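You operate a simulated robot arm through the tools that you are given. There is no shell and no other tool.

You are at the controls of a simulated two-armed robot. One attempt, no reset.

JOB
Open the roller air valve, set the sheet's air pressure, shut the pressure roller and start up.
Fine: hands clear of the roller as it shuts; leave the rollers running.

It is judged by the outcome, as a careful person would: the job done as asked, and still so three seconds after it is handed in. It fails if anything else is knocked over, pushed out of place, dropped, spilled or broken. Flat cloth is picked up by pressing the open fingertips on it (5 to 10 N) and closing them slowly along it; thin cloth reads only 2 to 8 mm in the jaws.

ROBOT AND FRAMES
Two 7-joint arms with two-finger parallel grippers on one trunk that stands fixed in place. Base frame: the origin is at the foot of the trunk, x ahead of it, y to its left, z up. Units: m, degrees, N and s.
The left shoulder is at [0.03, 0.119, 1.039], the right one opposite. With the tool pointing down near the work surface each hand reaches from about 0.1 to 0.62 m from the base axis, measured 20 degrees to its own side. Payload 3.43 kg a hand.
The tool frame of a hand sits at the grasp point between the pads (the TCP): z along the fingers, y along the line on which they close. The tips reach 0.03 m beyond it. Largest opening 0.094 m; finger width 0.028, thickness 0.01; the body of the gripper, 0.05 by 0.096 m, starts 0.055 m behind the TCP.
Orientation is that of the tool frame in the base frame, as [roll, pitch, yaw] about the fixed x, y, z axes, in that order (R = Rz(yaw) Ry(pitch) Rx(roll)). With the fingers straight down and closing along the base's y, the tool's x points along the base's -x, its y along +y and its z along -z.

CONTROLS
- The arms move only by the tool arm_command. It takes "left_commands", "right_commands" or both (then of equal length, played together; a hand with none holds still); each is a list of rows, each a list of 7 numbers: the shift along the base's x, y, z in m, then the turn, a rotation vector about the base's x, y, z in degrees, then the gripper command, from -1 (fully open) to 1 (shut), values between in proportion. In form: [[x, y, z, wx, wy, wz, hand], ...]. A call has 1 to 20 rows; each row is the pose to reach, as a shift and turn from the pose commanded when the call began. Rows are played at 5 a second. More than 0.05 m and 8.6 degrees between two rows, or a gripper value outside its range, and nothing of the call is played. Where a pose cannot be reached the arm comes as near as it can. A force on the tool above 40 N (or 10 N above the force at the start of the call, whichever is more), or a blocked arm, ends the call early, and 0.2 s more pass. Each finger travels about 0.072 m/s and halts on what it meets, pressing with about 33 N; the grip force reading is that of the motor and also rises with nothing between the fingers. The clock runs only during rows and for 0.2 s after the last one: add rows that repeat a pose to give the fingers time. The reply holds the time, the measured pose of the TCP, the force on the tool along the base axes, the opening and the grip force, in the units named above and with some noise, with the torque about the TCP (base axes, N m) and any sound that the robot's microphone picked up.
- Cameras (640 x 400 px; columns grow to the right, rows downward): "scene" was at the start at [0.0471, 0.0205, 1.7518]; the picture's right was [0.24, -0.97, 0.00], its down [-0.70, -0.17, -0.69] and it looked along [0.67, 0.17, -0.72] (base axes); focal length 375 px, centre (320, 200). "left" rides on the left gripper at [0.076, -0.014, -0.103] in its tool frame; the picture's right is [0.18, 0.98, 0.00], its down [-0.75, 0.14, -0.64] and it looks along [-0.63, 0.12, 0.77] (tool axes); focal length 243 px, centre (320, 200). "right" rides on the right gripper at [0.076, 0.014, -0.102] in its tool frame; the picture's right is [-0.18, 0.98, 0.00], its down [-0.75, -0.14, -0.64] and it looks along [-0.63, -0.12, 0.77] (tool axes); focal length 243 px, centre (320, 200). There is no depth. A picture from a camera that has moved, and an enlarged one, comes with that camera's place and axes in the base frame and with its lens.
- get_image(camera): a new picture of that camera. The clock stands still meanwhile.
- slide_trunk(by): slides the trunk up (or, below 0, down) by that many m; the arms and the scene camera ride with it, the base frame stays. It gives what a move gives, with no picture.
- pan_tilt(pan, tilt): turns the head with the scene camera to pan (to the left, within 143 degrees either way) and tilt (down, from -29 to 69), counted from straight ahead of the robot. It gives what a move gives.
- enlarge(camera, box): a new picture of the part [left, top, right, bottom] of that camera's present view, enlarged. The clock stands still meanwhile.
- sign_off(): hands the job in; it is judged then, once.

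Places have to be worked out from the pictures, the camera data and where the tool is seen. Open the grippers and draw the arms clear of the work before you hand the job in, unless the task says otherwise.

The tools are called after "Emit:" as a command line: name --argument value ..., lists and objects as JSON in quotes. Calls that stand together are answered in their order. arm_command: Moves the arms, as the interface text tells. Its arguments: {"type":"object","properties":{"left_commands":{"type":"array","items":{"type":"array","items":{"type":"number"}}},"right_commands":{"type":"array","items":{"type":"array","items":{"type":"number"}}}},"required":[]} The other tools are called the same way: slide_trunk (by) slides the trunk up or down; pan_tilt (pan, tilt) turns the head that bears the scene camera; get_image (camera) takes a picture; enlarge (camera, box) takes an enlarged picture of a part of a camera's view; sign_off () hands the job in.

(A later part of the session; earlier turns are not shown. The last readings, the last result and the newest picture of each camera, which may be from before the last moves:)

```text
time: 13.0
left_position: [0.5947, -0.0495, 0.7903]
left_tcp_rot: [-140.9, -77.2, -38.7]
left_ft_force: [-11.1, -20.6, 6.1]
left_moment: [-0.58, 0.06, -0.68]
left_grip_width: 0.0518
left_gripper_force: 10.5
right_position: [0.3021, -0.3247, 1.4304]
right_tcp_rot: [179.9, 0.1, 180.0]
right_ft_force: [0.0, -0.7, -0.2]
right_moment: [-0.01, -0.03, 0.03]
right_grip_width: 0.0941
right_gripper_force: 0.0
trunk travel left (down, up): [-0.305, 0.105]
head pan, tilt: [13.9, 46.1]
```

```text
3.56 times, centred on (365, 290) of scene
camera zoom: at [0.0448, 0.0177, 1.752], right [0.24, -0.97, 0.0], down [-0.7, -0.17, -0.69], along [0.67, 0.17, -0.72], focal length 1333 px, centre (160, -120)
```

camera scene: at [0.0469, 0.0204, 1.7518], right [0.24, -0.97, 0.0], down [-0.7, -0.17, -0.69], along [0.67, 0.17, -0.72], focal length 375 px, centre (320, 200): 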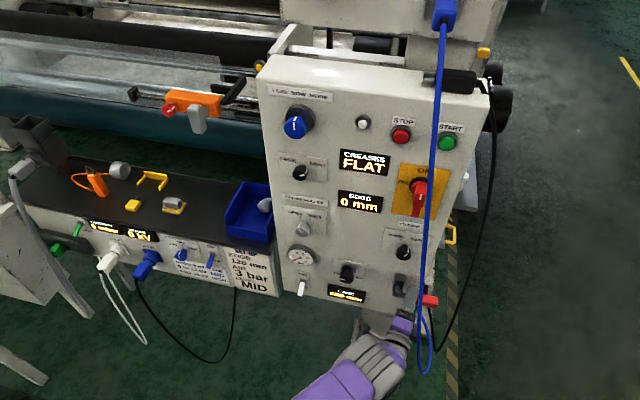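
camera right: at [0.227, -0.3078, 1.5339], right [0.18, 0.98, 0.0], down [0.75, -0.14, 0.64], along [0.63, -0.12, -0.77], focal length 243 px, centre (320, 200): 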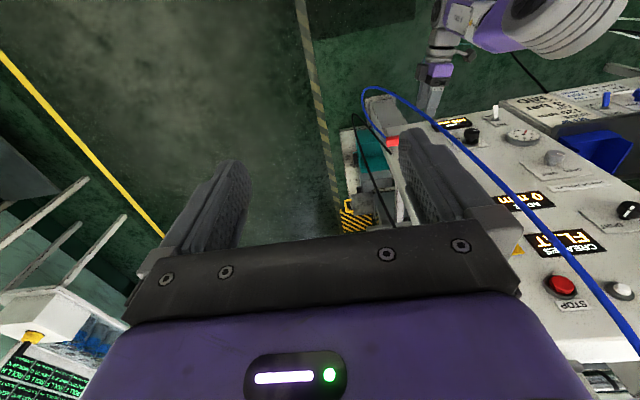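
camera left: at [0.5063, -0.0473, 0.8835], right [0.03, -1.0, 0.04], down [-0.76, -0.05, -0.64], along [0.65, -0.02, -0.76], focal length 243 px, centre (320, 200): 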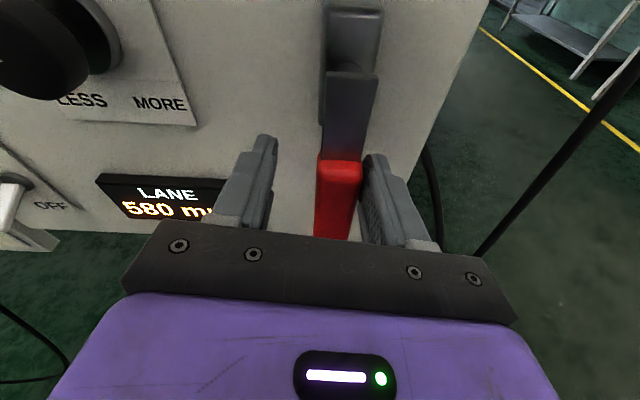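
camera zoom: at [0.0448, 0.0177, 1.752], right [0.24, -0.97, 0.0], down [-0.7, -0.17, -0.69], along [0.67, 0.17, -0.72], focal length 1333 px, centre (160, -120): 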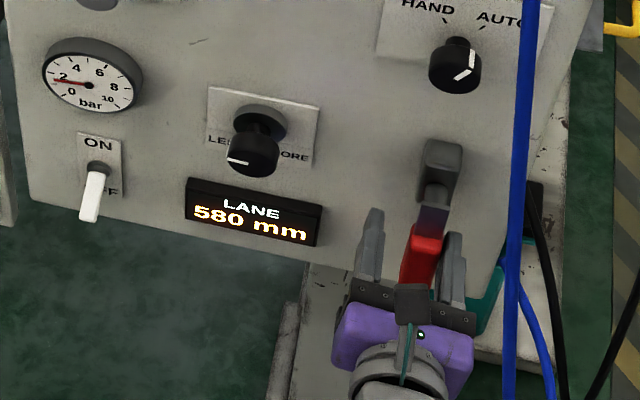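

The lever hit its end stop with the reaction force rising to about 20 N, so the valve is fully open. I ease off, open the fingers and back straight away from it.

Emit:
arm_command --left_commands '[[0, -0.01, 0, -6, 0, 0, 0.0], [0, -0.012, 0, -8, 0, 0, -0.3], [-0.02, -0.012, 0, -8, 0, 0, -0.5], [-0.05, -0.012, 0, -8, 0, 0, -0.5], [-0.09, -0.01, 0, -8, 0, 0, -0.5], [-0.12, -0.005, 0, -8, 0, 0, -0.5]]'

Emit:
get_image --camera "left"

Emit:
get_image --camera "scene"

Emit:
enlarge --camera "scene" --box '[285, 235, 325, 275]'

Emit:
enlarge --camera "scene" --box '[375, 255, 455, 325]'

```text
time: 14.4
left_position: [0.475, -0.0472, 0.7897]
left_tcp_rot: [-179.9, -79.9, -0.1]
left_ft_force: [-0.9, 0.9, 0.2]
left_moment: [-0.01, 0.0, 0.0]
left_grip_width: 0.0705
left_gripper_force: 0.0
right_position: [0.3019, -0.3218, 1.4303]
right_tcp_rot: [179.9, 0.1, -179.9]
right_ft_force: [-0.2, 0.5, 0.0]
right_moment: [-0.02, 0.0, -0.03]
right_grip_width: 0.0939
right_gripper_force: 0.1
trunk travel left (down, up): [-0.305, 0.105]
head pan, tilt: [13.9, 46.1]
```

```text
taken
camera left: at [0.387, -0.0317, 0.8813], right [0.03, -0.98, 0.18], down [-0.76, -0.14, -0.63], along [0.64, -0.12, -0.76], focal length 243 px, centre (320, 200)
```

left: 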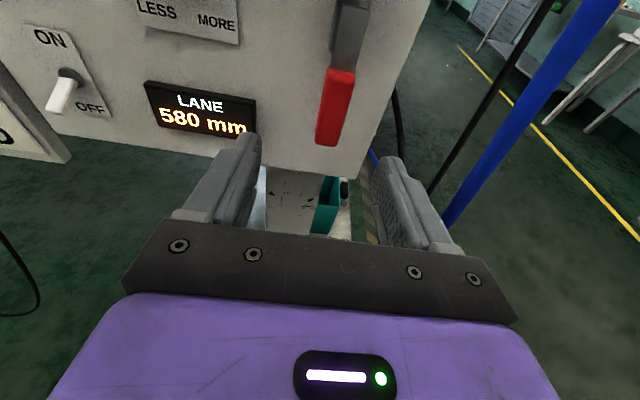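

```text
taken
camera scene: at [0.0468, 0.0203, 1.7518], right [0.24, -0.97, 0.0], down [-0.7, -0.17, -0.69], along [0.67, 0.17, -0.72], focal length 375 px, centre (320, 200)
```

scene: 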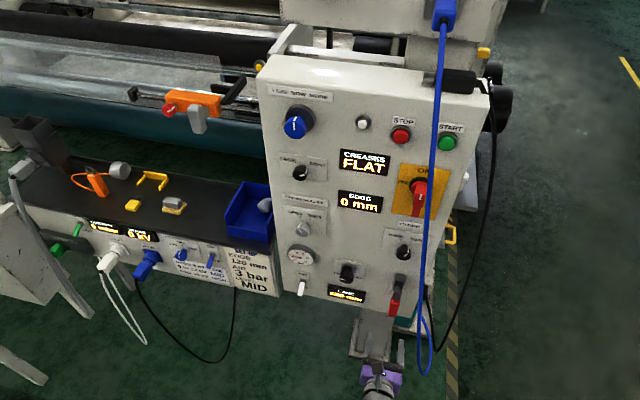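

```text
10.00 times, centred on (305, 255) of scene
camera zoom: at [0.0468, 0.0203, 1.7518], right [0.24, -0.97, 0.0], down [-0.7, -0.17, -0.69], along [0.67, 0.17, -0.72], focal length 3749 px, centre (470, -350)
```

zoom: 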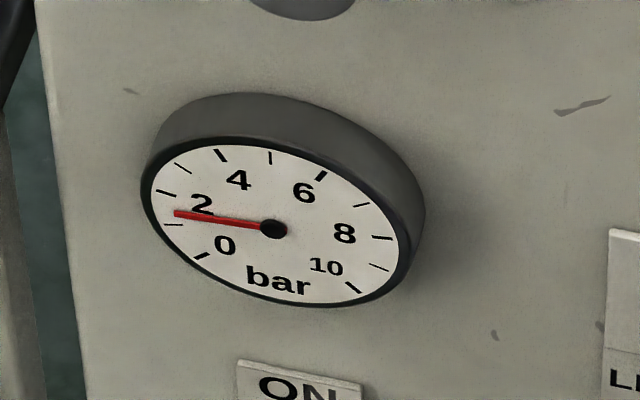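

```text
5.71 times, centred on (415, 290) of scene
camera zoom: at [0.0468, 0.0203, 1.7518], right [0.24, -0.97, 0.0], down [-0.7, -0.17, -0.69], along [0.67, 0.17, -0.72], focal length 2142 px, centre (-223, -314)
```

zoom: 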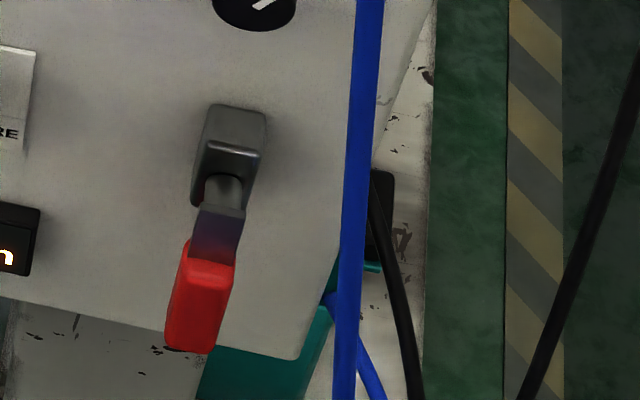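

The valve lever is now vertical and the gauge shows about 1.4 bar. I realign the left hand square to the panel, then move it in front of the LESS/MORE regulator knob, which I put at about (0.62, 0.09, 0.84).

Emit:
arm_command --left_commands '[[-0.005, 0.01, 0.01, 0, -5, 0, -0.5], [-0.01, 0.03, 0.02, 0, -10, 0, -0.5], [-0.01, 0.05, 0.03, 0, -10, 0, -0.5]]'

Emit:
arm_command --left_commands '[[0.0, 0.01, 0.003, -8, 0, 0, -0.5], [0.0, 0.02, 0.006, -16, 0, 0, -0.5], [0.0, 0.03, 0.009, -24, 0, 0, -0.5], [0.0, 0.04, 0.012, -32, 0, 0, -0.5], [0.0, 0.05, 0.015, -40, 0, 0, -0.5], [0.0, 0.06, 0.018, -48, 0, 0, -0.5], [0.0, 0.07, 0.02, -56, 0, 0, -0.5], [0.0, 0.08, 0.02, -64, 0, 0, -0.5], [0.0, 0.087, 0.02, -70, 0, 0, -0.5]]'

Emit:
get_image --camera "left"

Emit:
get_image --camera "scene"

```text
time: 15.2
left_position: [0.4645, 0.0007, 0.821]
left_tcp_rot: [176.3, -90.0, 3.8]
left_ft_force: [-0.1, 0.2, 0.7]
left_moment: [0.04, 0.0, 0.03]
left_grip_width: 0.0704
left_gripper_force: 0.2
right_position: [0.3019, -0.3222, 1.4308]
right_tcp_rot: [-180.0, 0.0, 180.0]
right_ft_force: [0.3, -0.8, -0.6]
right_moment: [0.01, 0.02, 0.0]
right_grip_width: 0.0942
right_gripper_force: 0.0
trunk travel left (down, up): [-0.305, 0.105]
head pan, tilt: [13.9, 46.1]
```

```text
time: 17.2
left_position: [0.467, 0.0839, 0.8392]
left_tcp_rot: [90.1, -19.8, 89.9]
left_ft_force: [0.2, 0.4, -0.6]
left_moment: [-0.03, -0.03, 0.0]
left_grip_width: 0.0705
left_gripper_force: 0.1
right_position: [0.303, -0.3217, 1.4296]
right_tcp_rot: [-180.0, 0.1, 180.0]
right_ft_force: [-0.5, -0.4, 0.2]
right_moment: [0.0, 0.01, -0.03]
right_grip_width: 0.0941
right_gripper_force: 0.0
trunk travel left (down, up): [-0.305, 0.105]
head pan, tilt: [13.9, 46.1]
```

```text
taken
camera left: at [0.3631, 0.1626, 0.851], right [0.0, -0.16, 0.99], down [-0.64, -0.76, -0.12], along [0.77, -0.64, -0.1], focal length 243 px, centre (320, 200)
```

left: 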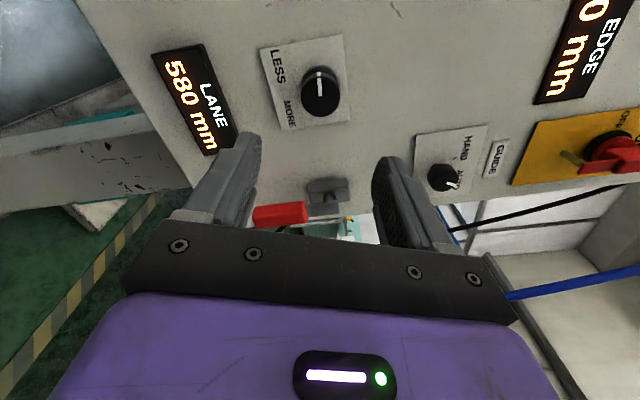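

```text
taken
camera scene: at [0.0472, 0.0207, 1.7518], right [0.24, -0.97, 0.0], down [-0.7, -0.17, -0.69], along [0.67, 0.17, -0.72], focal length 375 px, centre (320, 200)
```

scene: 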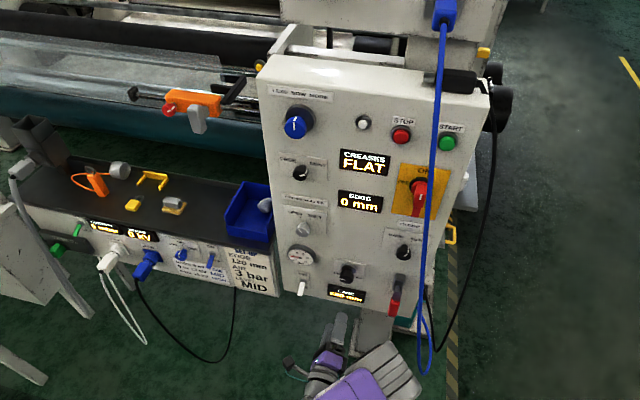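

The left view's ray puts the knob at about (0.617, 0.0935, 0.840). I zoom in to check its shape and pointer before gripping.

Emit:
enlarge --camera "left" --box '[250, 30, 370, 130]'

Emit:
enlarge --camera "scene" --box '[325, 250, 375, 300]'

```text
4.00 times, centred on (310, 80) of left
camera zoom: at [0.3631, 0.1626, 0.851], right [0.0, -0.16, 0.99], down [-0.64, -0.76, -0.12], along [0.77, -0.64, -0.1], focal length 970 px, centre (360, 680)
```

zoom: 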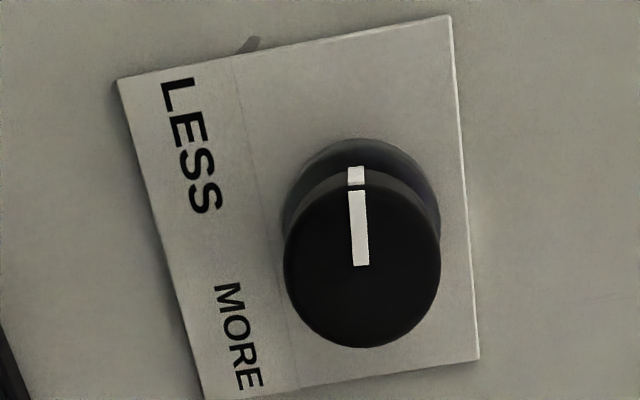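

```text
8.00 times, centred on (350, 275) of scene
camera zoom: at [0.0472, 0.0207, 1.7518], right [0.24, -0.97, 0.0], down [-0.7, -0.17, -0.69], along [0.67, 0.17, -0.72], focal length 2999 px, centre (80, -400)
```

zoom: 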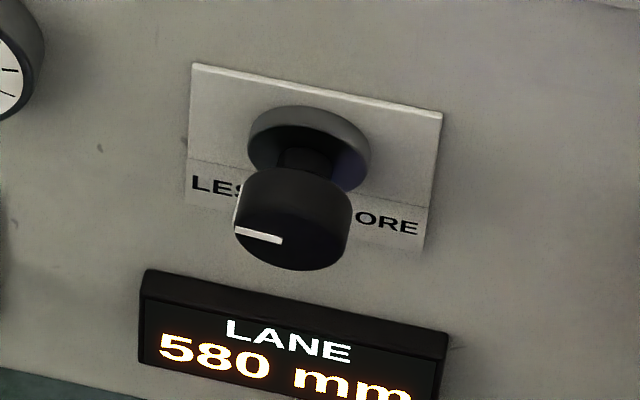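

The round knob points to about 9 o'clock. I advance to just in front of it to check alignment.

Emit:
arm_command --left_commands '[[0.03, 0.005, 0, 0, 0, 0, -0.5], [0.06, 0.009, 0, 0, 0, 0, -0.5], [0.085, 0.009, 0, 0, 0, 0, -0.5], [0.085, 0.009, 0, 0, 0, 0, -0.5]]'

Emit:
get_image --camera "left"

Emit:
enlarge --camera "scene" --box '[275, 235, 435, 335]'

```text
time: 18.2
left_position: [0.5509, 0.0962, 0.841]
left_tcp_rot: [90.0, -20.1, 89.9]
left_ft_force: [-0.4, -0.4, 0.6]
left_moment: [0.0, 0.0, 0.03]
left_grip_width: 0.0706
left_gripper_force: 0.1
right_position: [0.3035, -0.3227, 1.4309]
right_tcp_rot: [180.0, 0.0, -180.0]
right_ft_force: [-0.4, 0.6, -0.2]
right_moment: [-0.01, 0.02, 0.01]
right_grip_width: 0.0939
right_gripper_force: 0.0
trunk travel left (down, up): [-0.305, 0.105]
head pan, tilt: [13.9, 46.1]
```

```text
taken
camera left: at [0.448, 0.1731, 0.8525], right [0.0, -0.16, 0.99], down [-0.64, -0.75, -0.13], along [0.77, -0.64, -0.1], focal length 243 px, centre (320, 200)
```

left: 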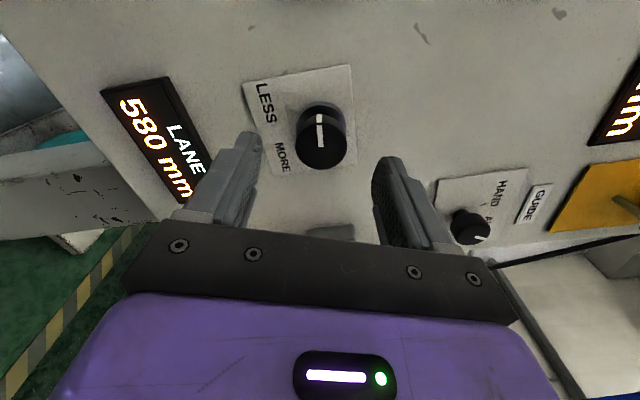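

```text
4.00 times, centred on (355, 285) of scene
camera zoom: at [0.0467, 0.0203, 1.7518], right [0.24, -0.97, 0.0], down [-0.7, -0.17, -0.69], along [0.67, 0.17, -0.72], focal length 1500 px, centre (180, -140)
```

zoom: 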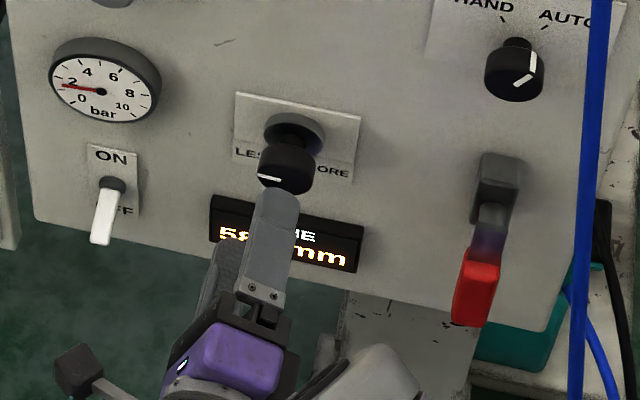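

Alignment looks good, with the knob about 5 mm to the right of the hand's axis. I advance so the fingers straddle the knob, then close gently.

Emit:
arm_command --left_commands '[[0.02, -0.003, -0.001, 0, 0, 0, -0.5], [0.04, -0.004, -0.001, 0, 0, 0, -0.5], [0.053, -0.004, -0.001, 0, 0, 0, -0.5], [0.053, -0.004, -0.001, 0, 0, 0, -0.5]]'

Emit:
get_image --camera "left"

Emit:
enlarge --camera "scene" --box '[275, 235, 435, 335]'

```text
time: 19.2
left_position: [0.6053, 0.0902, 0.8391]
left_tcp_rot: [89.9, -19.9, 89.9]
left_ft_force: [0.0, -0.7, 0.0]
left_moment: [-0.01, -0.01, 0.0]
left_grip_width: 0.0702
left_gripper_force: 0.1
right_position: [0.3025, -0.3223, 1.4311]
right_tcp_rot: [-180.0, -0.1, 180.0]
right_ft_force: [-0.6, 0.1, 0.5]
right_moment: [0.0, 0.02, -0.03]
right_grip_width: 0.094
right_gripper_force: 0.0
trunk travel left (down, up): [-0.305, 0.105]
head pan, tilt: [13.9, 46.1]
```

```text
taken
camera left: at [0.5006, 0.1688, 0.851], right [0.0, -0.16, 0.99], down [-0.64, -0.75, -0.13], along [0.77, -0.64, -0.1], focal length 243 px, centre (320, 200)
```

left: 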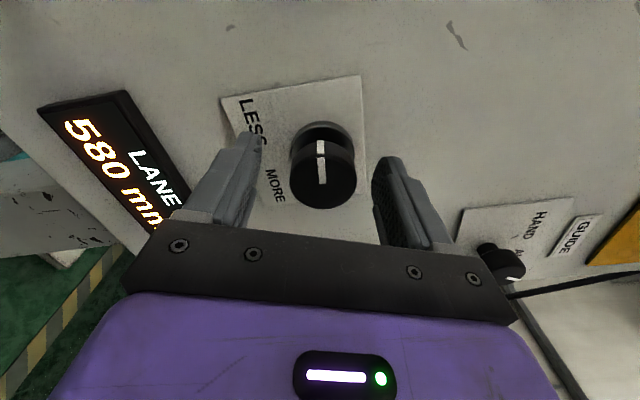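

```text
4.00 times, centred on (355, 285) of scene
camera zoom: at [0.0469, 0.0204, 1.7518], right [0.24, -0.97, 0.0], down [-0.7, -0.17, -0.69], along [0.67, 0.17, -0.72], focal length 1500 px, centre (180, -140)
```

zoom: 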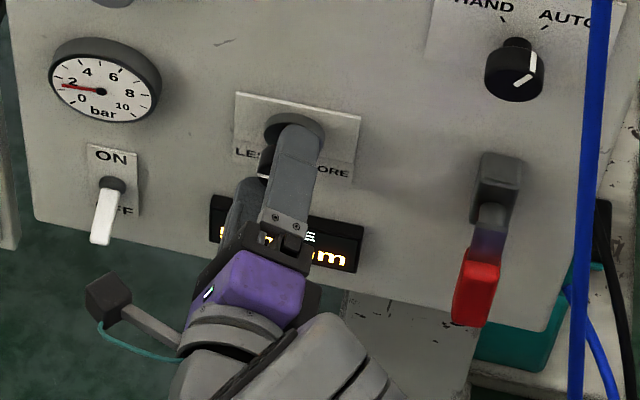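

The knob face sits right at the TCP with the fingers either side. I close onto it.

Emit:
arm_command --left_commands '[[0, 0, 0, 0, 0, 0, -0.1], [0, 0, 0, 0, 0, 0, 0.1], [0, 0, 0, 0, 0, 0, 0.3], [0, 0, 0, 0, 0, 0, 0.4], [0, 0, 0, 0, 0, 0, 0.4]]'

Emit:
get_image --camera "left"

Emit:
enlarge --camera "scene" --box '[275, 235, 435, 335]'

```text
time: 20.4
left_position: [0.6044, 0.0899, 0.8419]
left_tcp_rot: [89.6, -20.1, 89.8]
left_ft_force: [4.3, -6.2, 15.4]
left_moment: [-0.11, 0.14, -0.17]
left_grip_width: 0.0391
left_gripper_force: 45.1
right_position: [0.3022, -0.3231, 1.4311]
right_tcp_rot: [180.0, 0.0, 179.9]
right_ft_force: [0.4, 0.3, 0.4]
right_moment: [0.03, 0.0, 0.0]
right_grip_width: 0.094
right_gripper_force: 0.1
trunk travel left (down, up): [-0.305, 0.105]
head pan, tilt: [13.9, 46.1]
```

```text
taken
camera left: at [0.501, 0.1676, 0.8528], right [-0.01, -0.16, 0.99], down [-0.64, -0.75, -0.13], along [0.76, -0.64, -0.1], focal length 243 px, centre (320, 200)
```

left: 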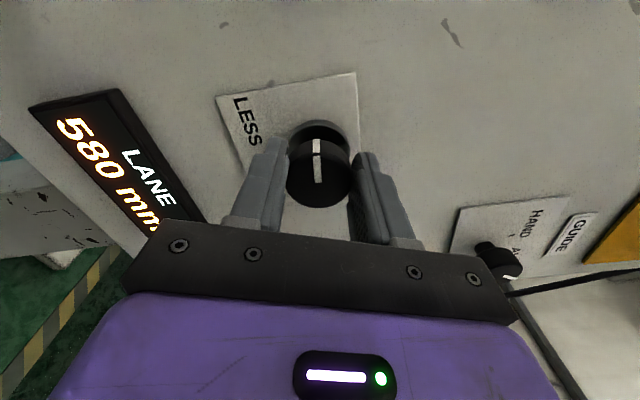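

```text
4.00 times, centred on (355, 285) of scene
camera zoom: at [0.0457, 0.0194, 1.752], right [0.24, -0.97, 0.0], down [-0.7, -0.17, -0.69], along [0.67, 0.17, -0.72], focal length 1500 px, centre (180, -140)
```

zoom: 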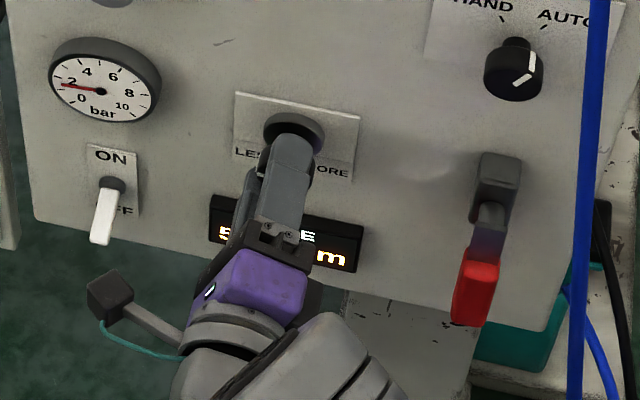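

The grip is on (39 mm wide), but the closing-axis force shows the knob is about 3 mm higher than my axis. I correct that and turn the knob a small amount clockwise toward MORE to see its effect on the gauge.

Emit:
arm_command --left_commands '[[0, -0.0012, 0.0034, 0, 0, 0, 0.4], [0, -0.0012, 0.0034, 5, 0, 0, 0.4], [0, -0.0012, 0.0034, 10, 0, 0, 0.4], [0, -0.0012, 0.0034, 15, 0, 0, 0.4]]'

Emit:
get_image --camera "left"

Emit:
enlarge --camera "scene" --box '[275, 235, 435, 335]'

```text
time: 21.4
left_position: [0.6038, 0.0893, 0.8426]
left_tcp_rot: [90.0, -35.1, 89.8]
left_ft_force: [0.9, -4.7, 9.3]
left_moment: [-0.07, 0.65, -0.4]
left_grip_width: 0.039
left_gripper_force: 44.5
right_position: [0.3022, -0.3237, 1.4296]
right_tcp_rot: [180.0, 0.0, -179.9]
right_ft_force: [0.4, 0.0, 0.8]
right_moment: [-0.02, 0.05, 0.01]
right_grip_width: 0.0941
right_gripper_force: 0.1
trunk travel left (down, up): [-0.305, 0.105]
head pan, tilt: [13.9, 46.1]
```

```text
taken
camera left: at [0.5008, 0.1606, 0.8743], right [0.0, -0.41, 0.91], down [-0.64, -0.7, -0.32], along [0.77, -0.59, -0.27], focal length 243 px, centre (320, 200)
```

left: 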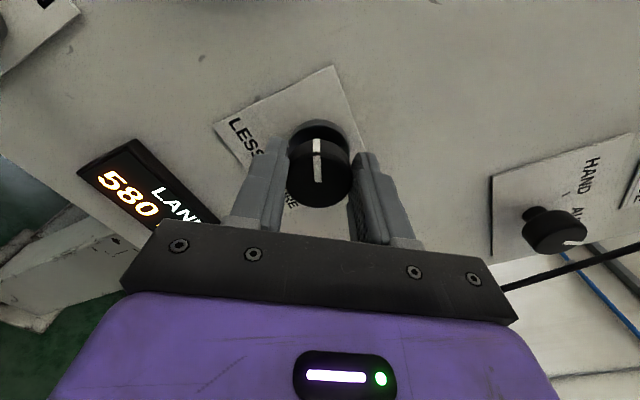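

```text
4.00 times, centred on (355, 285) of scene
camera zoom: at [0.0461, 0.0197, 1.7519], right [0.24, -0.97, 0.0], down [-0.7, -0.17, -0.69], along [0.67, 0.17, -0.72], focal length 1500 px, centre (180, -140)
```

zoom: 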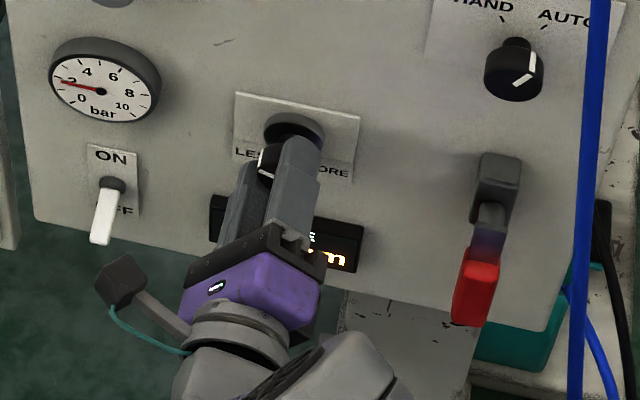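

The knob turned with my hand; I check the gauge closely.

Emit:
enlarge --camera "scene" --box '[285, 235, 325, 275]'

```text
10.00 times, centred on (305, 255) of scene
camera zoom: at [0.0461, 0.0197, 1.7519], right [0.24, -0.97, 0.0], down [-0.7, -0.17, -0.69], along [0.67, 0.17, -0.72], focal length 3749 px, centre (470, -350)
```

zoom: 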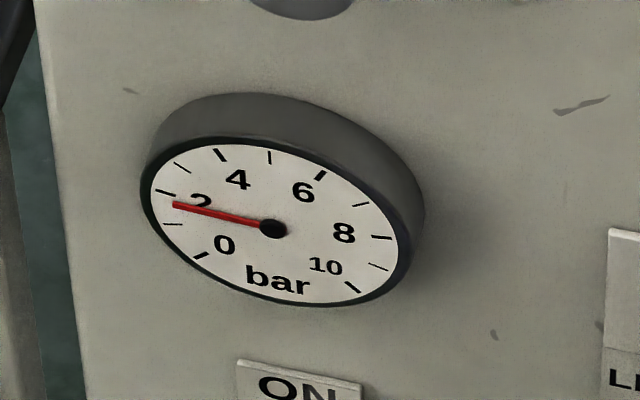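

The gauge went from about 1.4 to 1.7 bar for 15° of turn, roughly 0.02 bar per degree. I turn another 48°, recentring slightly.

Emit:
arm_command --left_commands '[[0, -0.0012, 0.002, 6, 0, 0, 0.4], [0, -0.0012, 0.002, 12, 0, 0, 0.4], [0, -0.0012, 0.002, 18, 0, 0, 0.4], [0, -0.0012, 0.002, 24, 0, 0, 0.4], [0, -0.0012, 0.002, 30, 0, 0, 0.4], [0, -0.0012, 0.002, 36, 0, 0, 0.4], [0, -0.0012, 0.002, 42, 0, 0, 0.4], [0, -0.0012, 0.002, 48, 0, 0, 0.4], [0, -0.0012, 0.002, 48, 0, 0, 0.4]]'

Emit:
enlarge --camera "scene" --box '[285, 235, 325, 275]'

Emit:
get_image --camera "left"

```text
time: 23.4
left_position: [0.6032, 0.0865, 0.8455]
left_tcp_rot: [89.9, -83.1, 89.8]
left_ft_force: [-0.8, -22.0, 5.7]
left_moment: [-0.11, 0.5, -0.34]
left_grip_width: 0.0391
left_gripper_force: 44.8
right_position: [0.3016, -0.3252, 1.4305]
right_tcp_rot: [179.8, 0.0, -180.0]
right_ft_force: [0.3, 0.1, 0.0]
right_moment: [-0.01, 0.01, 0.04]
right_grip_width: 0.0937
right_gripper_force: 0.0
trunk travel left (down, up): [-0.305, 0.105]
head pan, tilt: [13.9, 46.1]
```

```text
10.00 times, centred on (305, 255) of scene
camera zoom: at [0.0463, 0.0172, 1.7519], right [0.24, -0.97, 0.0], down [-0.7, -0.17, -0.69], along [0.67, 0.17, -0.72], focal length 3749 px, centre (470, -350)
```

zoom: 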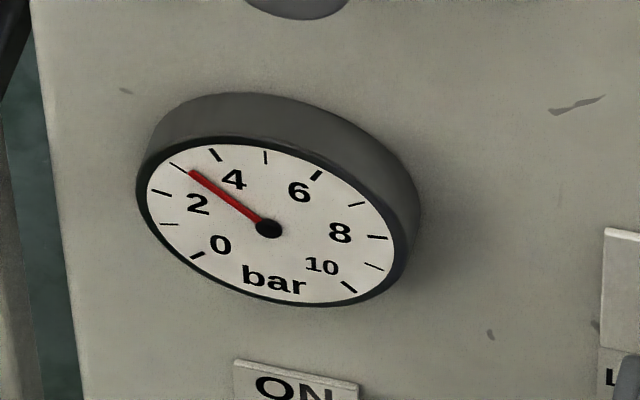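

```text
taken
camera left: at [0.5008, 0.1099, 0.9183], right [-0.01, -0.95, 0.3], down [-0.64, -0.23, -0.73], along [0.77, -0.2, -0.61], focal length 243 px, centre (320, 200)
```

left: 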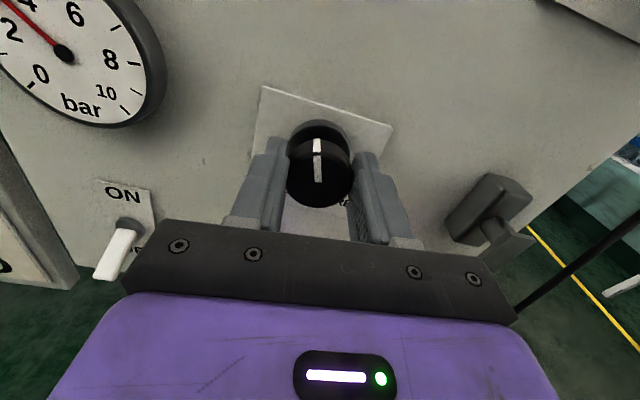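

The gauge is close to 3 bar. I enlarge further from both cameras to read it accurately.

Emit:
enlarge --camera "scene" --box '[290, 246, 314, 261]'

Emit:
enlarge --camera "left" --box '[0, 0, 180, 130]'

```text
16.00 times, centred on (302, 254) of scene
camera zoom: at [0.0463, 0.0172, 1.7519], right [0.24, -0.97, 0.0], down [-0.7, -0.17, -0.69], along [0.67, 0.17, -0.72], focal length 5999 px, centre (608, -656)
```

zoom: 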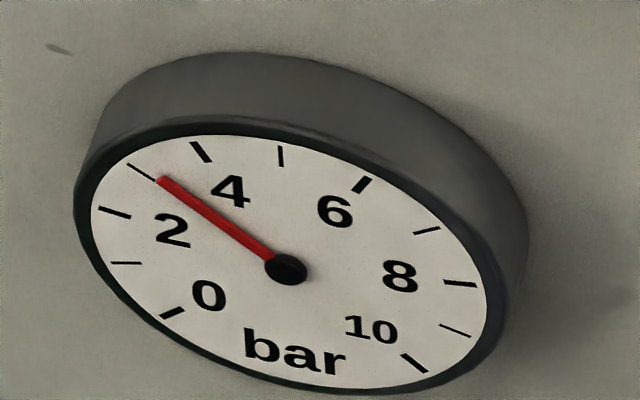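

```text
3.08 times, centred on (90, 65) of left
camera zoom: at [0.5008, 0.1099, 0.9183], right [-0.01, -0.95, 0.3], down [-0.64, -0.23, -0.73], along [0.77, -0.2, -0.61], focal length 746 px, centre (1028, 615)
```

zoom: 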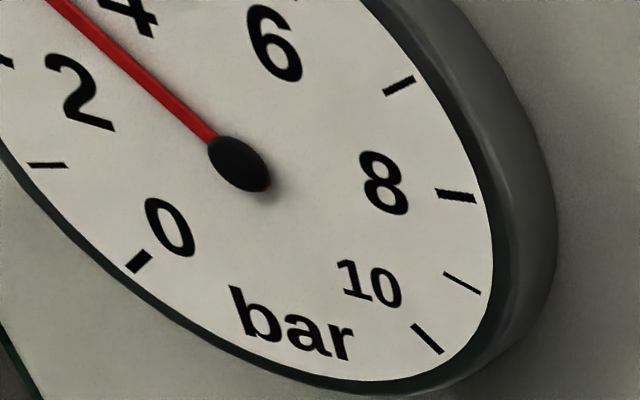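

Working the tick geometry through from both views, the needle is at about 3.17 bar, slightly high. I turn back a few degrees.

Emit:
arm_command --left_commands '[[0, 0.0, 0.0, -3, 0, 0, 0.4], [0, 0.0, 0.0, -6, 0, 0, 0.4], [0, 0.0, 0.0, -8, 0, 0, 0.4], [0, 0.0, 0.0, -8, 0, 0, 0.4]]'

Emit:
enlarge --camera "scene" --box '[290, 246, 314, 261]'

Emit:
enlarge --camera "left" --box '[0, 0, 180, 130]'

```text
time: 24.4
left_position: [0.6039, 0.0869, 0.8452]
left_tcp_rot: [90.4, -75.1, 89.4]
left_ft_force: [-1.7, -21.1, 0.3]
left_moment: [-0.14, -0.82, 0.11]
left_grip_width: 0.0392
left_gripper_force: 45.2
right_position: [0.3019, -0.3248, 1.4301]
right_tcp_rot: [179.9, 0.0, 180.0]
right_ft_force: [0.0, 0.4, -0.1]
right_moment: [-0.04, -0.01, 0.0]
right_grip_width: 0.0938
right_gripper_force: 0.0
trunk travel left (down, up): [-0.305, 0.105]
head pan, tilt: [13.9, 46.1]
```

```text
16.00 times, centred on (302, 254) of scene
camera zoom: at [0.0464, 0.0173, 1.7519], right [0.24, -0.97, 0.0], down [-0.7, -0.17, -0.69], along [0.67, 0.17, -0.72], focal length 5999 px, centre (608, -656)
```

zoom: 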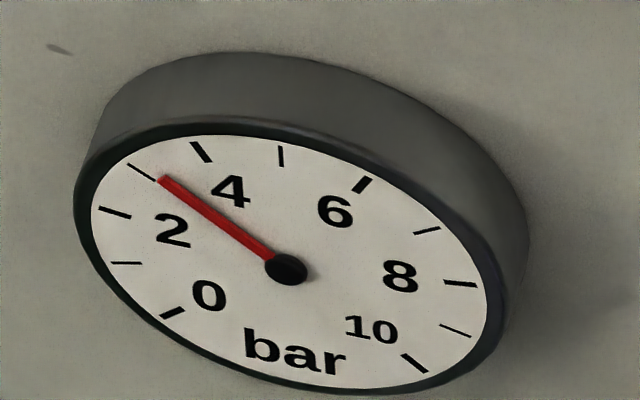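

```text
3.08 times, centred on (90, 65) of left
camera zoom: at [0.5009, 0.1206, 0.9144], right [0.0, -0.9, 0.43], down [-0.64, -0.33, -0.69], along [0.76, -0.28, -0.58], focal length 746 px, centre (1028, 615)
```

zoom: 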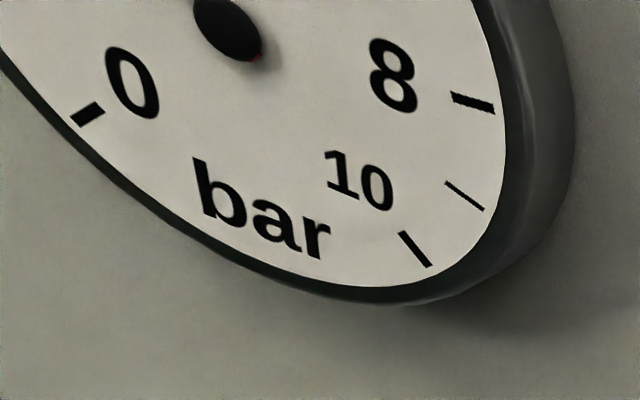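

The needle has not moved, so I check whether the knob followed my hand or slipped.

Emit:
enlarge --camera "left" --box '[240, 80, 400, 240]'

Emit:
enlarge --camera "scene" --box '[325, 250, 375, 300]'

```text
2.50 times, centred on (320, 160) of left
camera zoom: at [0.5009, 0.1206, 0.9144], right [0.0, -0.9, 0.43], down [-0.64, -0.33, -0.69], along [0.76, -0.28, -0.58], focal length 606 px, centre (320, 300)
```

zoom: 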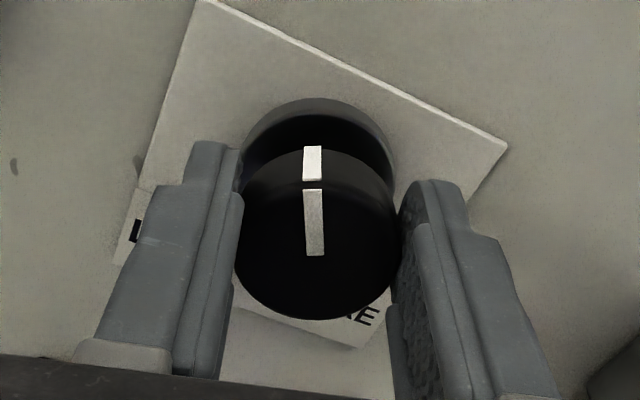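

```text
8.00 times, centred on (350, 275) of scene
camera zoom: at [0.0464, 0.0173, 1.7519], right [0.24, -0.97, 0.0], down [-0.7, -0.17, -0.69], along [0.67, 0.17, -0.72], focal length 2999 px, centre (80, -400)
```

zoom: 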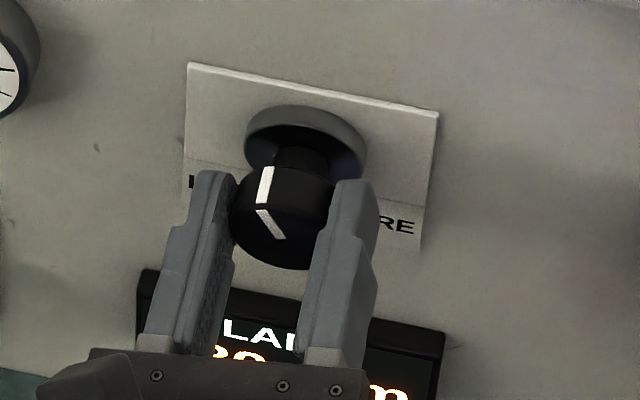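

The pointer did follow the hand, so the gauge may lag. I hold still for a second and read it again.

Emit:
arm_command --left_commands '[[0, 0, 0, 0, 0, 0, 0.4], [0, 0, 0, 0, 0, 0, 0.4], [0, 0, 0, 0, 0, 0, 0.4], [0, 0, 0, 0, 0, 0, 0.4], [0, 0, 0, 0, 0, 0, 0.4], [0, 0, 0, 0, 0, 0, 0.4]]'

Emit:
enlarge --camera "scene" --box '[290, 246, 314, 261]'

```text
time: 25.8
left_position: [0.6048, 0.0865, 0.845]
left_tcp_rot: [90.5, -75.0, 89.4]
left_ft_force: [-3.2, -22.7, 0.4]
left_moment: [-0.12, -0.02, -0.07]
left_grip_width: 0.0393
left_gripper_force: 44.9
right_position: [0.3009, -0.3255, 1.43]
right_tcp_rot: [179.9, 0.0, 180.0]
right_ft_force: [0.4, -0.1, -0.8]
right_moment: [0.02, 0.0, 0.01]
right_grip_width: 0.094
right_gripper_force: 0.1
trunk travel left (down, up): [-0.305, 0.105]
head pan, tilt: [13.9, 46.1]
```

```text
16.00 times, centred on (302, 254) of scene
camera zoom: at [0.0464, 0.0173, 1.7519], right [0.24, -0.97, 0.0], down [-0.7, -0.17, -0.69], along [0.67, 0.17, -0.72], focal length 5999 px, centre (608, -656)
```

zoom: 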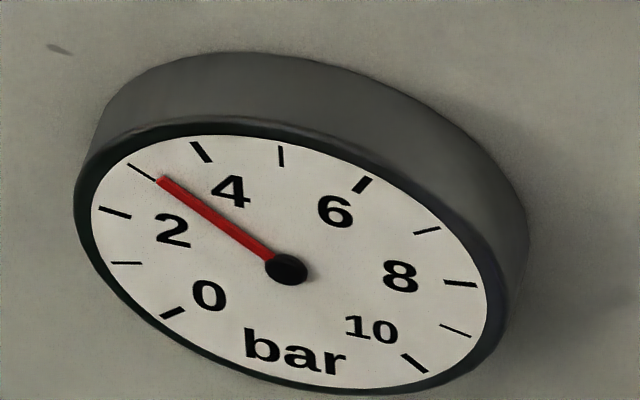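

The gauge is steady at about 3.17 bar. There is a 22 N sideways load, so I recentre a little and turn back a few more degrees.

Emit:
arm_command --left_commands '[[0, -0.002, 0, 0, 0, 0, 0.4], [0, -0.003, 0, -3, 0, 0, 0.4], [0, -0.003, 0, -6, 0, 0, 0.4], [0, -0.003, 0, -6, 0, 0, 0.4], [0, -0.003, 0, -6, 0, 0, 0.4]]'

Emit:
enlarge --camera "scene" --box '[290, 246, 314, 261]'

Emit:
enlarge --camera "left" --box '[240, 80, 400, 240]'

```text
time: 27.0
left_position: [0.6036, 0.0864, 0.8437]
left_tcp_rot: [90.2, -69.0, 90.0]
left_ft_force: [-0.8, -3.2, 7.3]
left_moment: [-0.06, 0.5, -0.16]
left_grip_width: 0.0392
left_gripper_force: 44.8
right_position: [0.3031, -0.3234, 1.4292]
right_tcp_rot: [180.0, 0.0, -180.0]
right_ft_force: [0.0, 0.0, 0.4]
right_moment: [-0.01, 0.02, 0.02]
right_grip_width: 0.0941
right_gripper_force: 0.1
trunk travel left (down, up): [-0.305, 0.105]
head pan, tilt: [13.9, 46.1]
```

```text
16.00 times, centred on (302, 254) of scene
camera zoom: at [0.0463, 0.0199, 1.7519], right [0.24, -0.97, 0.0], down [-0.7, -0.17, -0.69], along [0.67, 0.17, -0.72], focal length 5999 px, centre (608, -656)
```

zoom: 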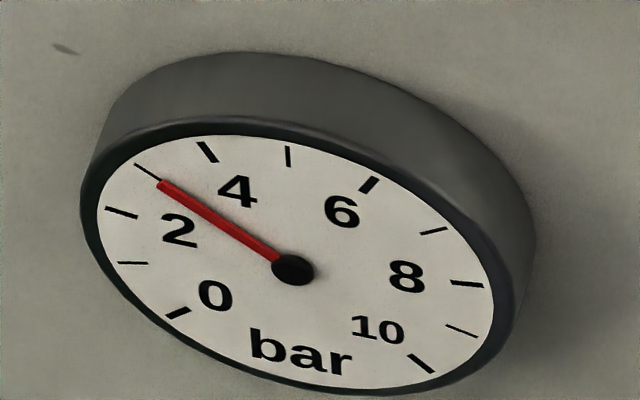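

```text
2.50 times, centred on (320, 160) of left
camera zoom: at [0.5006, 0.1277, 0.9101], right [0.0, -0.85, 0.52], down [-0.64, -0.4, -0.65], along [0.77, -0.34, -0.55], focal length 606 px, centre (320, 300)
```

zoom: 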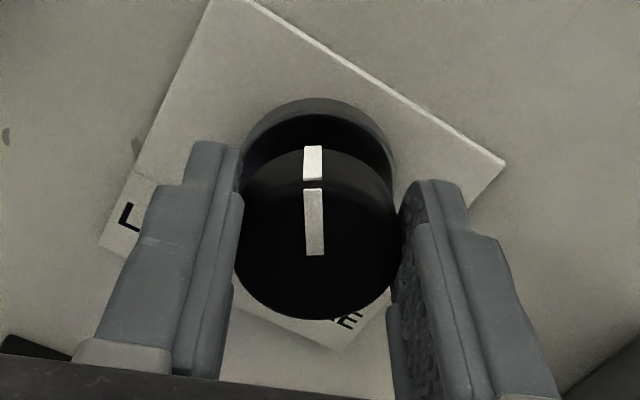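

The sideways load is gone and the needle now reads about 3.0 bar. I hold another second to let it settle and re-read.

Emit:
arm_command --left_commands '[[0, 0, 0, 0, 0, 0, 0.4], [0, 0, 0, 0, 0, 0, 0.4], [0, 0, 0, 0, 0, 0, 0.4], [0, 0, 0, 0, 0, 0, 0.4], [0, 0, 0, 0, 0, 0, 0.4]]'

Emit:
enlarge --camera "scene" --box '[293, 248, 309, 258]'

Emit:
enlarge --camera "scene" --box '[290, 246, 314, 261]'

```text
time: 28.2
left_position: [0.6024, 0.0863, 0.8456]
left_tcp_rot: [90.1, -69.0, 89.8]
left_ft_force: [1.4, 3.3, 5.8]
left_moment: [0.02, -0.77, 0.64]
left_grip_width: 0.0391
left_gripper_force: 45.5
right_position: [0.3015, -0.3216, 1.4311]
right_tcp_rot: [-180.0, -0.1, 180.0]
right_ft_force: [0.0, 0.5, -1.0]
right_moment: [0.01, 0.03, 0.05]
right_grip_width: 0.0938
right_gripper_force: 0.0
trunk travel left (down, up): [-0.305, 0.105]
head pan, tilt: [13.9, 46.1]
```

```text
16.00 times, centred on (301, 253) of scene
camera zoom: at [0.0463, 0.0208, 1.7519], right [0.24, -0.97, 0.0], down [-0.7, -0.17, -0.69], along [0.67, 0.17, -0.72], focal length 5999 px, centre (624, -648)
```

zoom: 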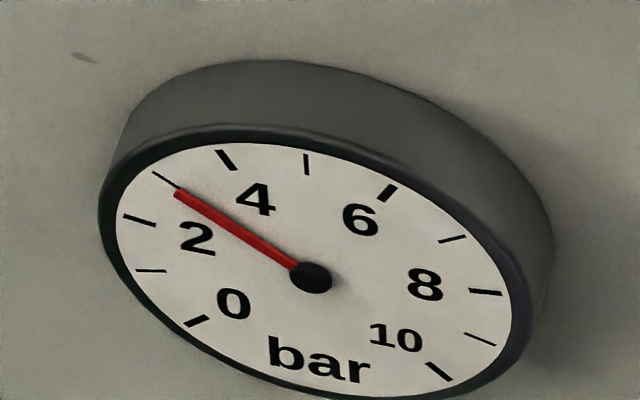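

```text
16.00 times, centred on (302, 254) of scene
camera zoom: at [0.0463, 0.0208, 1.7519], right [0.24, -0.97, 0.0], down [-0.7, -0.17, -0.69], along [0.67, 0.17, -0.72], focal length 5999 px, centre (608, -656)
```

zoom: 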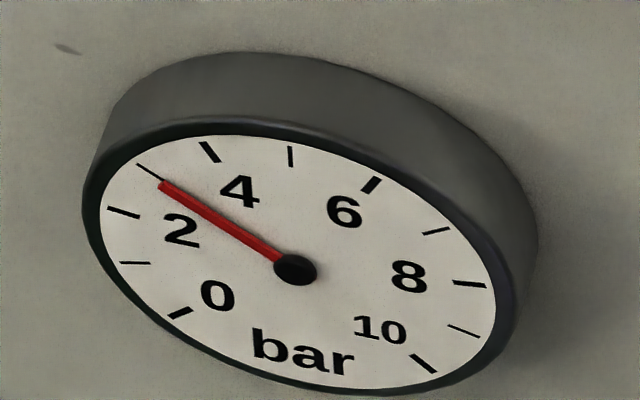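

The reading is steady at about 3.0 bar. I release the knob and back straight off, then check that it stays.

Emit:
arm_command --left_commands '[[0, 0, 0, 0, 0, 0, 0.1], [0, 0, 0, 0, 0, 0, -0.2], [0, 0, 0, 0, 0, 0, -0.5], [0, 0, 0, 0, 0, 0, -0.5], [-0.03, 0, 0, 0, 0, 0, -0.5], [-0.07, 0, 0, 0, 0, 0, -0.5], [-0.12, 0, 0, 0, 0, 0, -0.5]]'

Emit:
enlarge --camera "scene" --box '[290, 246, 314, 261]'

Emit:
get_image --camera "left"

Emit:
enlarge --camera "scene" --box '[275, 165, 435, 325]'

```text
time: 29.8
left_position: [0.4825, 0.0848, 0.8448]
left_tcp_rot: [90.1, -69.1, 89.9]
left_ft_force: [-1.1, 0.1, 0.2]
left_moment: [0.0, 0.0, 0.03]
left_grip_width: 0.0707
left_gripper_force: 0.1
right_position: [0.3016, -0.3235, 1.4308]
right_tcp_rot: [-180.0, 0.0, 180.0]
right_ft_force: [0.4, 0.3, 0.4]
right_moment: [0.01, -0.02, 0.0]
right_grip_width: 0.0939
right_gripper_force: 0.1
trunk travel left (down, up): [-0.305, 0.105]
head pan, tilt: [13.9, 46.1]
```

```text
16.00 times, centred on (302, 254) of scene
camera zoom: at [0.0461, 0.0202, 1.7519], right [0.24, -0.97, 0.0], down [-0.7, -0.17, -0.69], along [0.67, 0.17, -0.72], focal length 5999 px, centre (608, -656)
```

zoom: 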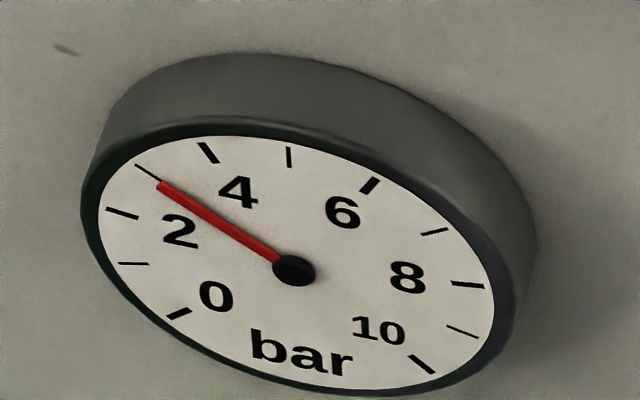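

```text
taken
camera left: at [0.3785, 0.1254, 0.9088], right [0.0, -0.85, 0.52], down [-0.64, -0.4, -0.65], along [0.77, -0.34, -0.55], focal length 243 px, centre (320, 200)
```

left: 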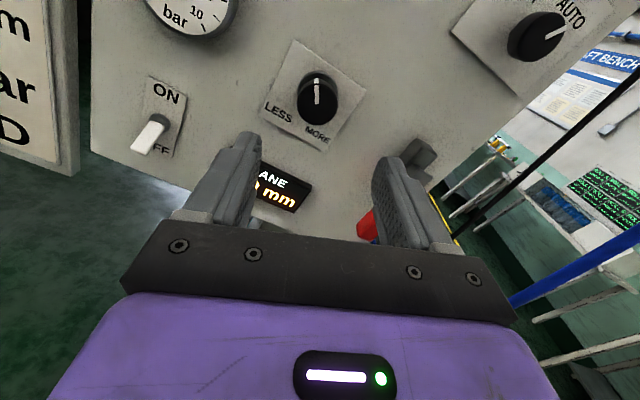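

```text
2.50 times, centred on (355, 245) of scene
camera zoom: at [0.0461, 0.0202, 1.7519], right [0.24, -0.97, 0.0], down [-0.7, -0.17, -0.69], along [0.67, 0.17, -0.72], focal length 937 px, centre (232, 88)
```

zoom: 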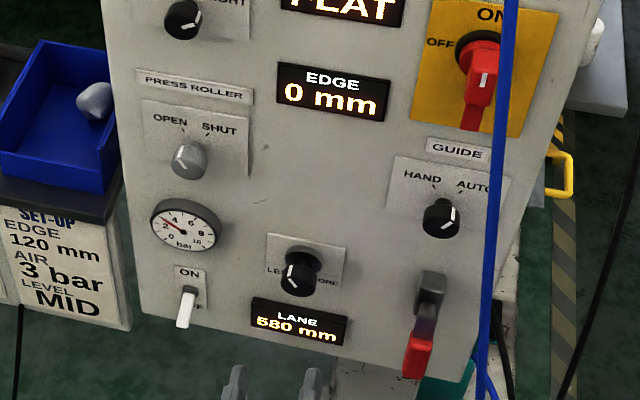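

The pressure holds at 3 bar after release. Next is the PRESS ROLLER selector at about (0.62, 0.213, 1.017), now at OPEN; I bring the left hand in front of it.

Emit:
arm_command --left_commands '[[0.0, 0.014, 0.02, -7, 0, 0, -0.5], [0.0, 0.028, 0.04, -14, 0, 0, -0.5], [0.0, 0.042, 0.06, -21, 0, 0, -0.5], [0.0, 0.056, 0.08, -28, 0, 0, -0.5], [0.0, 0.07, 0.1, -35, 0, 0, -0.5], [0.0, 0.084, 0.12, -42, 0, 0, -0.5], [0.005, 0.1, 0.14, -49, 0, 0, -0.5], [0.01, 0.114, 0.16, -54, 0, 0, -0.5], [0.015, 0.126, 0.172, -59, 0, 0, -0.5]]'

Emit:
get_image --camera "left"

Emit:
get_image --camera "scene"

```text
time: 31.8
left_position: [0.497, 0.2122, 1.0162]
left_tcp_rot: [90.0, -9.9, 89.9]
left_ft_force: [0.1, 0.8, 0.2]
left_moment: [-0.03, 0.0, 0.02]
left_grip_width: 0.0703
left_gripper_force: 0.1
right_position: [0.3018, -0.3217, 1.4303]
right_tcp_rot: [-179.9, 0.0, 180.0]
right_ft_force: [-0.5, 0.4, 1.0]
right_moment: [0.0, -0.05, -0.03]
right_grip_width: 0.0941
right_gripper_force: 0.0
trunk travel left (down, up): [-0.305, 0.105]
head pan, tilt: [13.9, 46.1]
```

```text
taken
camera left: at [0.394, 0.2892, 1.0142], right [0.0, 0.01, 1.0], down [-0.64, -0.77, 0.01], along [0.77, -0.64, 0.01], focal length 243 px, centre (320, 200)
```

left: 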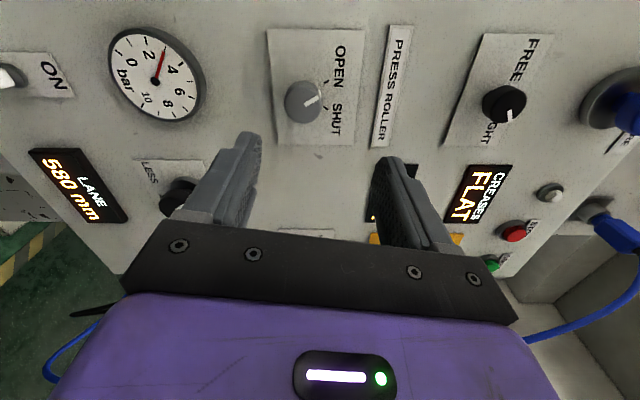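

```text
taken
camera scene: at [0.0472, 0.0209, 1.7518], right [0.24, -0.97, 0.0], down [-0.7, -0.17, -0.69], along [0.67, 0.17, -0.72], focal length 375 px, centre (320, 200)
```

scene: 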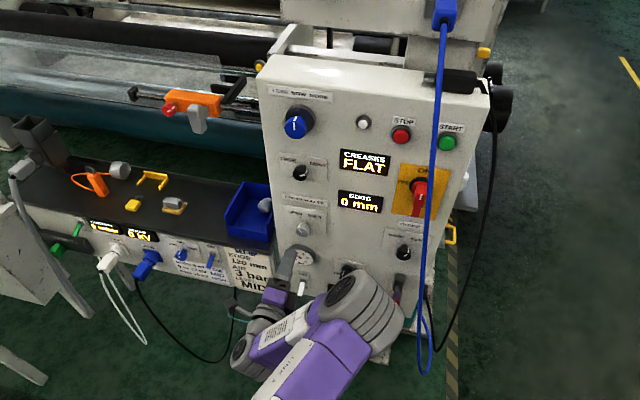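

I zoom in on the selector to fix its centre and shape.

Emit:
enlarge --camera "left" --box '[250, 20, 410, 160]'

Emit:
enlarge --camera "scene" --box '[280, 200, 330, 245]'

Emit:
enlarge --camera "right" --box '[480, 90, 640, 200]'

```text
2.86 times, centred on (330, 90) of left
camera zoom: at [0.394, 0.2892, 1.0142], right [0.0, 0.01, 1.0], down [-0.64, -0.77, 0.01], along [0.77, -0.64, 0.01], focal length 693 px, centre (291, 514)
```

zoom: 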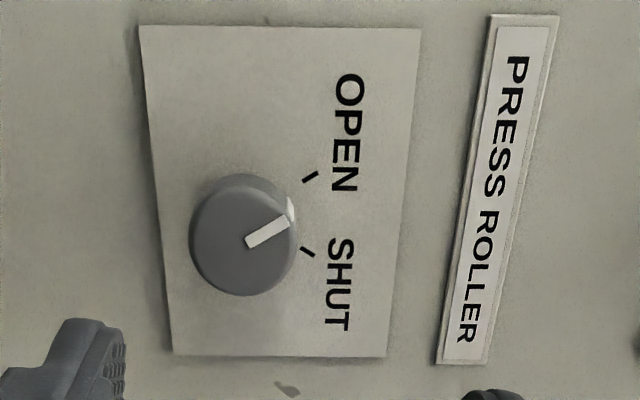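

```text
8.89 times, centred on (305, 222) of scene
camera zoom: at [0.0472, 0.0209, 1.7518], right [0.24, -0.97, 0.0], down [-0.7, -0.17, -0.69], along [0.67, 0.17, -0.72], focal length 3333 px, centre (453, 0)
```

zoom: 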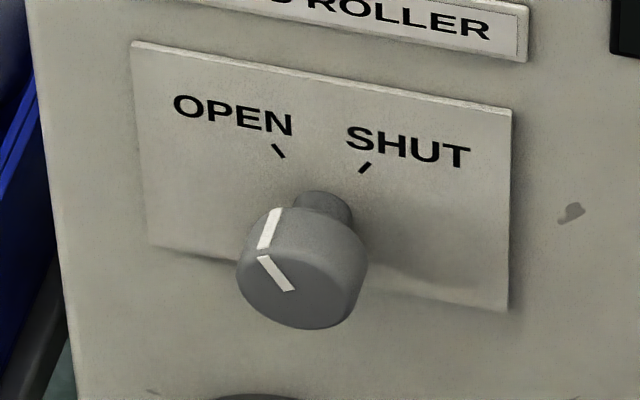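

```text
3.64 times, centred on (560, 145) of right
camera zoom: at [0.2272, -0.3076, 1.5338], right [0.18, 0.98, 0.0], down [0.75, -0.14, 0.64], along [0.63, -0.12, -0.77], focal length 882 px, centre (-553, 400)
```

zoom: 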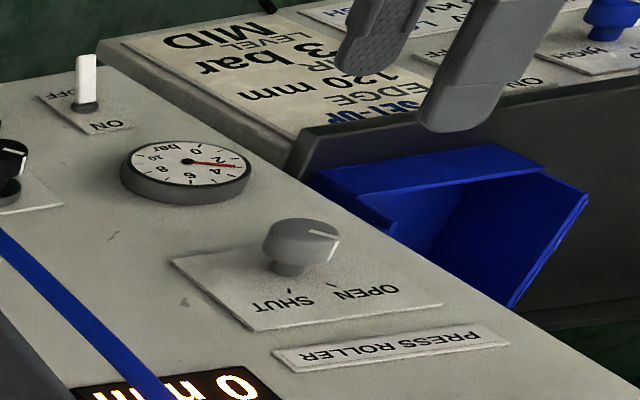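

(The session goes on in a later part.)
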